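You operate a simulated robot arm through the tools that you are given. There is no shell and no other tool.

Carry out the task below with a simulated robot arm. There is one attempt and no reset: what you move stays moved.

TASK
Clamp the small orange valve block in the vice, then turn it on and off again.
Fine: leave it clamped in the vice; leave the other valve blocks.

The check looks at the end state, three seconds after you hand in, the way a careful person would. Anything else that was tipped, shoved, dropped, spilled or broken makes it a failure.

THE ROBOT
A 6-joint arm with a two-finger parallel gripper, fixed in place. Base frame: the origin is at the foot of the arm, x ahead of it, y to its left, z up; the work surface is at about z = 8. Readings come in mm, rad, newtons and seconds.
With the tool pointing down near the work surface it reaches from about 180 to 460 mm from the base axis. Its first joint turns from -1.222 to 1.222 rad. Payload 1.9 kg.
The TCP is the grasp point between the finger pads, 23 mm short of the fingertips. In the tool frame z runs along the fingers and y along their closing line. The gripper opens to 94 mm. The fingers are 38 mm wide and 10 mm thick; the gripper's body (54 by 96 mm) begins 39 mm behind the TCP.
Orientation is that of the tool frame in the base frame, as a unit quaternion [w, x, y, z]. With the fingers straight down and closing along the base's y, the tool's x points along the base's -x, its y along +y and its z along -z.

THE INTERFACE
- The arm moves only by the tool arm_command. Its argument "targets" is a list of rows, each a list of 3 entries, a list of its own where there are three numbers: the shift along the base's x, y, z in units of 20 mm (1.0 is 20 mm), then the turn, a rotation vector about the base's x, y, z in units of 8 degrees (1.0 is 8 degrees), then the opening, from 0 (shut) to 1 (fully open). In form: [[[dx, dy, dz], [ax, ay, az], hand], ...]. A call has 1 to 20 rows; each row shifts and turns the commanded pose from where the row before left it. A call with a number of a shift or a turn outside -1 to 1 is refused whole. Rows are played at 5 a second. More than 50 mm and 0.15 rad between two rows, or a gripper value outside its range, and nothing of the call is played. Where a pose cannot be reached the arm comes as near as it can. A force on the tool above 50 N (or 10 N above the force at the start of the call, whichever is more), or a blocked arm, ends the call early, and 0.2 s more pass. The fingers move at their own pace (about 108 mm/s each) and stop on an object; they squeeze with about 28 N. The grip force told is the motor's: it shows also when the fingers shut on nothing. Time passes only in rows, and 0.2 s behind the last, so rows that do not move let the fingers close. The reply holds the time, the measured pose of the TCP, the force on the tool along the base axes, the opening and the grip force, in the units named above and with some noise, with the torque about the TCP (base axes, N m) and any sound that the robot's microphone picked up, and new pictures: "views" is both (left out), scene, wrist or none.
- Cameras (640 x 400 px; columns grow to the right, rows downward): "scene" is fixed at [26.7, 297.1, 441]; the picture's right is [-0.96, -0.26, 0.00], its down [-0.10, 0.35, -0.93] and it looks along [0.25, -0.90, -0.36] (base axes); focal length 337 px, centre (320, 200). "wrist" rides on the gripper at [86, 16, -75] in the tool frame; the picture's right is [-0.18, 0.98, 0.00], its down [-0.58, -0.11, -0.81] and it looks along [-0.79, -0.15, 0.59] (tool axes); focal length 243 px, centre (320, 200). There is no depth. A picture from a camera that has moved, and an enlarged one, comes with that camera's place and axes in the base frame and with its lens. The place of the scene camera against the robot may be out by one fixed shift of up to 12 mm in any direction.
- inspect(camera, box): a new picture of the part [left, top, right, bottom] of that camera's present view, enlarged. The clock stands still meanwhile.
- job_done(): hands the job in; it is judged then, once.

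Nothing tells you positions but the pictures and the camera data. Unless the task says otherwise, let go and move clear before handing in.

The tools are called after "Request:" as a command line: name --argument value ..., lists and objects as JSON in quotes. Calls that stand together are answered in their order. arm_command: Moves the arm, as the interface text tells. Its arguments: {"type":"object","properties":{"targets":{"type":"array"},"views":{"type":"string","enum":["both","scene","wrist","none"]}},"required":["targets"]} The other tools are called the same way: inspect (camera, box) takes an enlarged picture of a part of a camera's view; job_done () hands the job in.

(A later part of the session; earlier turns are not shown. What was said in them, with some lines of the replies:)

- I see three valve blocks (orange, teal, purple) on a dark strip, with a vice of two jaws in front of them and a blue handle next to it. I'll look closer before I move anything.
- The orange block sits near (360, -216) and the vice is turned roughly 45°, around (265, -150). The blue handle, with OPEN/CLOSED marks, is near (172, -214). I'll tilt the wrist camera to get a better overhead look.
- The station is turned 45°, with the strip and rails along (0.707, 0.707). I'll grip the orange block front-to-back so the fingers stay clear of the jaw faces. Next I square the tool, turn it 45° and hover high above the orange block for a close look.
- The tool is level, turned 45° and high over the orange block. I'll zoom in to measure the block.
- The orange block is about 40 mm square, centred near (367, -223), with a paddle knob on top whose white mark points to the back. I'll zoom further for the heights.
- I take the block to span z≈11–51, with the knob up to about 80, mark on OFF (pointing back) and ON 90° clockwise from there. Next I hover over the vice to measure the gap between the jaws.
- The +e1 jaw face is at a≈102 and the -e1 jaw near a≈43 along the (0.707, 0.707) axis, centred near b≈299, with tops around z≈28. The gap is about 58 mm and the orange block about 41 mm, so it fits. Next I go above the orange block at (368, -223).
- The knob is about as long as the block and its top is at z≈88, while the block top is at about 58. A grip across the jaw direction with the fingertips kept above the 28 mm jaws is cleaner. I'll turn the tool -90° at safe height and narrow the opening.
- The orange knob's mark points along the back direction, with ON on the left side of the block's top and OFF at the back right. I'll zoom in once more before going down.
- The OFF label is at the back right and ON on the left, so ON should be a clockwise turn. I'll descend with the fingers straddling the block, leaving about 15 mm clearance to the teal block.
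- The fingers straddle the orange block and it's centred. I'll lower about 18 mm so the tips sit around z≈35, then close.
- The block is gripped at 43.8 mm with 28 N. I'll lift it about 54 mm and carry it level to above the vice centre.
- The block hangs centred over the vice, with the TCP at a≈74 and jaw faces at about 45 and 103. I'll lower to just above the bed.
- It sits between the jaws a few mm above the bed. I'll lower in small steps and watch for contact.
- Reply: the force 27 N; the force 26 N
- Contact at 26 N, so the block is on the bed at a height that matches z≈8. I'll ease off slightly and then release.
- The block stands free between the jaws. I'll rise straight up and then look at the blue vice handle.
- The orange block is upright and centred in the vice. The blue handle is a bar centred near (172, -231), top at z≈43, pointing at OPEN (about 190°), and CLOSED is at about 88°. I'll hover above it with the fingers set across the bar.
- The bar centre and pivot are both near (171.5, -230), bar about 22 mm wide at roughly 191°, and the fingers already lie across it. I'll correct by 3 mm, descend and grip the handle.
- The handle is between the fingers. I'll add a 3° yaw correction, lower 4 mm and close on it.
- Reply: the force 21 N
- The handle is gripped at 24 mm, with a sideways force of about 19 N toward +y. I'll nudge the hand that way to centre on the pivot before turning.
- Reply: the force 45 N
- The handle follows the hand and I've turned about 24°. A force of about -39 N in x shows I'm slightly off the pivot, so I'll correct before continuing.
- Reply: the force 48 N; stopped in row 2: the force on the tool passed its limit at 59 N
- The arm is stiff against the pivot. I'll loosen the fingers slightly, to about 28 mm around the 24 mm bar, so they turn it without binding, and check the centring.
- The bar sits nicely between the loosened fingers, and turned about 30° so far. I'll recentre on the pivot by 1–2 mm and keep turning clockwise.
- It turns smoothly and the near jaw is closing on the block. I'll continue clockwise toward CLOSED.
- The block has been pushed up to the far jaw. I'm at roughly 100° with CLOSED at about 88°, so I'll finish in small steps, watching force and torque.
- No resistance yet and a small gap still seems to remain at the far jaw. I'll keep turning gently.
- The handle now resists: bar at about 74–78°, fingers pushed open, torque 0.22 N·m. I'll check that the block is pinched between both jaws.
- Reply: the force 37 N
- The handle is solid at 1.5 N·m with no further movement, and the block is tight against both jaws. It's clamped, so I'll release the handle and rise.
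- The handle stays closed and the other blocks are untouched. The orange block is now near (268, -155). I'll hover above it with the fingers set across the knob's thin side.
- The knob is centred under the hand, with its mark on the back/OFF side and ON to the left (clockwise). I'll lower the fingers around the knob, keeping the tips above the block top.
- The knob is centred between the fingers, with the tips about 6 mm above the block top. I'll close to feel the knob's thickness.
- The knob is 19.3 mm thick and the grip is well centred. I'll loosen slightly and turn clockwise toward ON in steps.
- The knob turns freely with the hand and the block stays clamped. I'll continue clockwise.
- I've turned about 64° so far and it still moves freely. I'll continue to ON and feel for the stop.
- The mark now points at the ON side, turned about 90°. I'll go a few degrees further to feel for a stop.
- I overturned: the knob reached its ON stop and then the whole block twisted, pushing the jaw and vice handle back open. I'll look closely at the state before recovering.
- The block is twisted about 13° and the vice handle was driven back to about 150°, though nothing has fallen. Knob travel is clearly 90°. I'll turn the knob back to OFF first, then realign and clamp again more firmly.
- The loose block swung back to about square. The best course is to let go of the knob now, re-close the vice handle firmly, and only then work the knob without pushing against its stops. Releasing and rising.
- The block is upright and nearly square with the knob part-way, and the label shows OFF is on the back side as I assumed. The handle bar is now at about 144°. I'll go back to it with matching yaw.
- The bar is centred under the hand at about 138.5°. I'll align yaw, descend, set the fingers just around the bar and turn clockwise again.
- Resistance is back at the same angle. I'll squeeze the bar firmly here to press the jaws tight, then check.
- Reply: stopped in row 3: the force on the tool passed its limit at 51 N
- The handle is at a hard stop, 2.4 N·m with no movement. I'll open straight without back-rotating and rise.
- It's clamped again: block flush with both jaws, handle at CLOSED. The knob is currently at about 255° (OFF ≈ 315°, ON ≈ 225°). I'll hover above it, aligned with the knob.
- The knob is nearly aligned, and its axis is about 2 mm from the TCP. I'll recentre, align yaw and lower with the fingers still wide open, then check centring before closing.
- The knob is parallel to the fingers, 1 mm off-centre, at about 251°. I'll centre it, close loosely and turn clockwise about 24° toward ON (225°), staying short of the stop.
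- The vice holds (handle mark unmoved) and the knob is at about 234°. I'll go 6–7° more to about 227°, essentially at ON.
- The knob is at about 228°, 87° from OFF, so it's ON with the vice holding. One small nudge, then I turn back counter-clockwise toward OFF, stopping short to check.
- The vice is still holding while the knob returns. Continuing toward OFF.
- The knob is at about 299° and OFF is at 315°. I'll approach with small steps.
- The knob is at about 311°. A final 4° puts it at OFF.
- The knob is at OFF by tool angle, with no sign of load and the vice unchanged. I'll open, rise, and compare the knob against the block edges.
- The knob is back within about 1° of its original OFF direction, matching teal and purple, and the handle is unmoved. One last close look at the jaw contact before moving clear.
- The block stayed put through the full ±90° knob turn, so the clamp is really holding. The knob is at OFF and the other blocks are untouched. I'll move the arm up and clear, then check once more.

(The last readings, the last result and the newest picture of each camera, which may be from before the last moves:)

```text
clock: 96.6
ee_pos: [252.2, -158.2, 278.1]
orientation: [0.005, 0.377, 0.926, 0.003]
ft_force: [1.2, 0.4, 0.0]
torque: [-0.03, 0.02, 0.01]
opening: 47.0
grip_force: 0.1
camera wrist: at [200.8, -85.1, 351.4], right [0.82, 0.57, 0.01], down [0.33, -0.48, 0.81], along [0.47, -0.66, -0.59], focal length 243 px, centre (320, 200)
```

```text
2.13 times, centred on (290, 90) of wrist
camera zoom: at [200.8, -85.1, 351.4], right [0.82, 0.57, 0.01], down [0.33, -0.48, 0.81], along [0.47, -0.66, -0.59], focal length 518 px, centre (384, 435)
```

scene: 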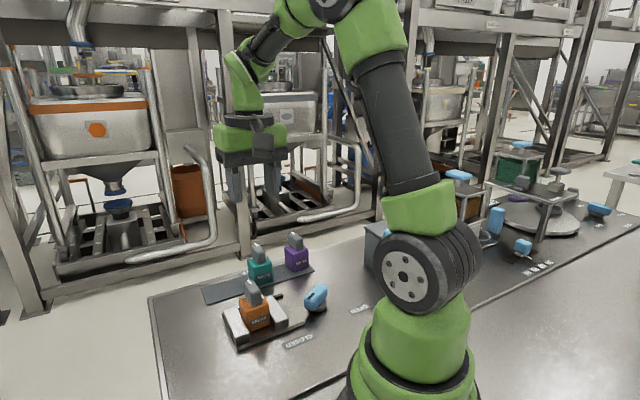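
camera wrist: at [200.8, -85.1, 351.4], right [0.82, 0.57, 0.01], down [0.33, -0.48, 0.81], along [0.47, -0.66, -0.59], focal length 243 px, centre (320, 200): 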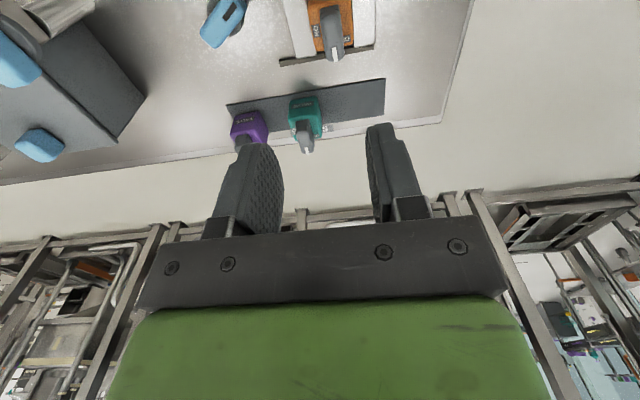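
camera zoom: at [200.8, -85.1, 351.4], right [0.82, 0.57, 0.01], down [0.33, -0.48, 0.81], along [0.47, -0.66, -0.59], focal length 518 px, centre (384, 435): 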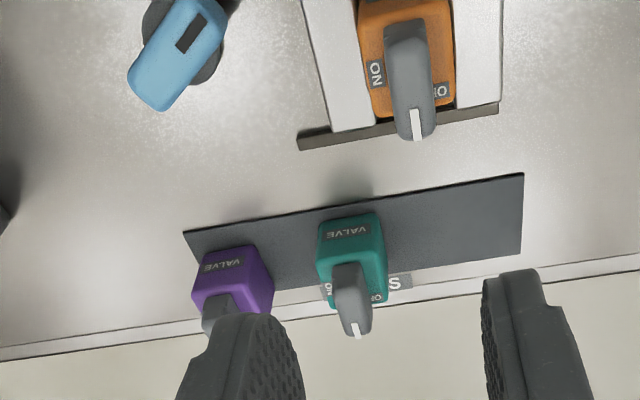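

The orange valve block is clamped between the jaws with the vice handle at CLOSED, and the knob has been turned on and back to OFF. The teal and purple blocks are untouched and the arm is clear, so I'm handing in.

Request:
job_done

```text
The job is handed in.
```

The small orange valve block is clamped in the vice. I turned it on and off again, and handed the job in. I haven't seen the check's result.

- **Valve:** the knob went from OFF through about 90° to ON and back. It ended within about 1° of where it started.
- **Slip along the way:** on the first try I turned the knob past its ON stop. That twisted the block and pushed the vice handle back open. I re-closed the vice firmly and repeated ON and OFF. The block and handle did not move the second time.
- **Clamp strength:** the handle is at its hard stop on CLOSED and the block looks flush with both jaws. The vice has no latch that I could find, so a hard twist on the block could loosen it again.
- **Other blocks:** the teal and purple valve blocks stayed in place, and the arm is raised clear with its fingers open.
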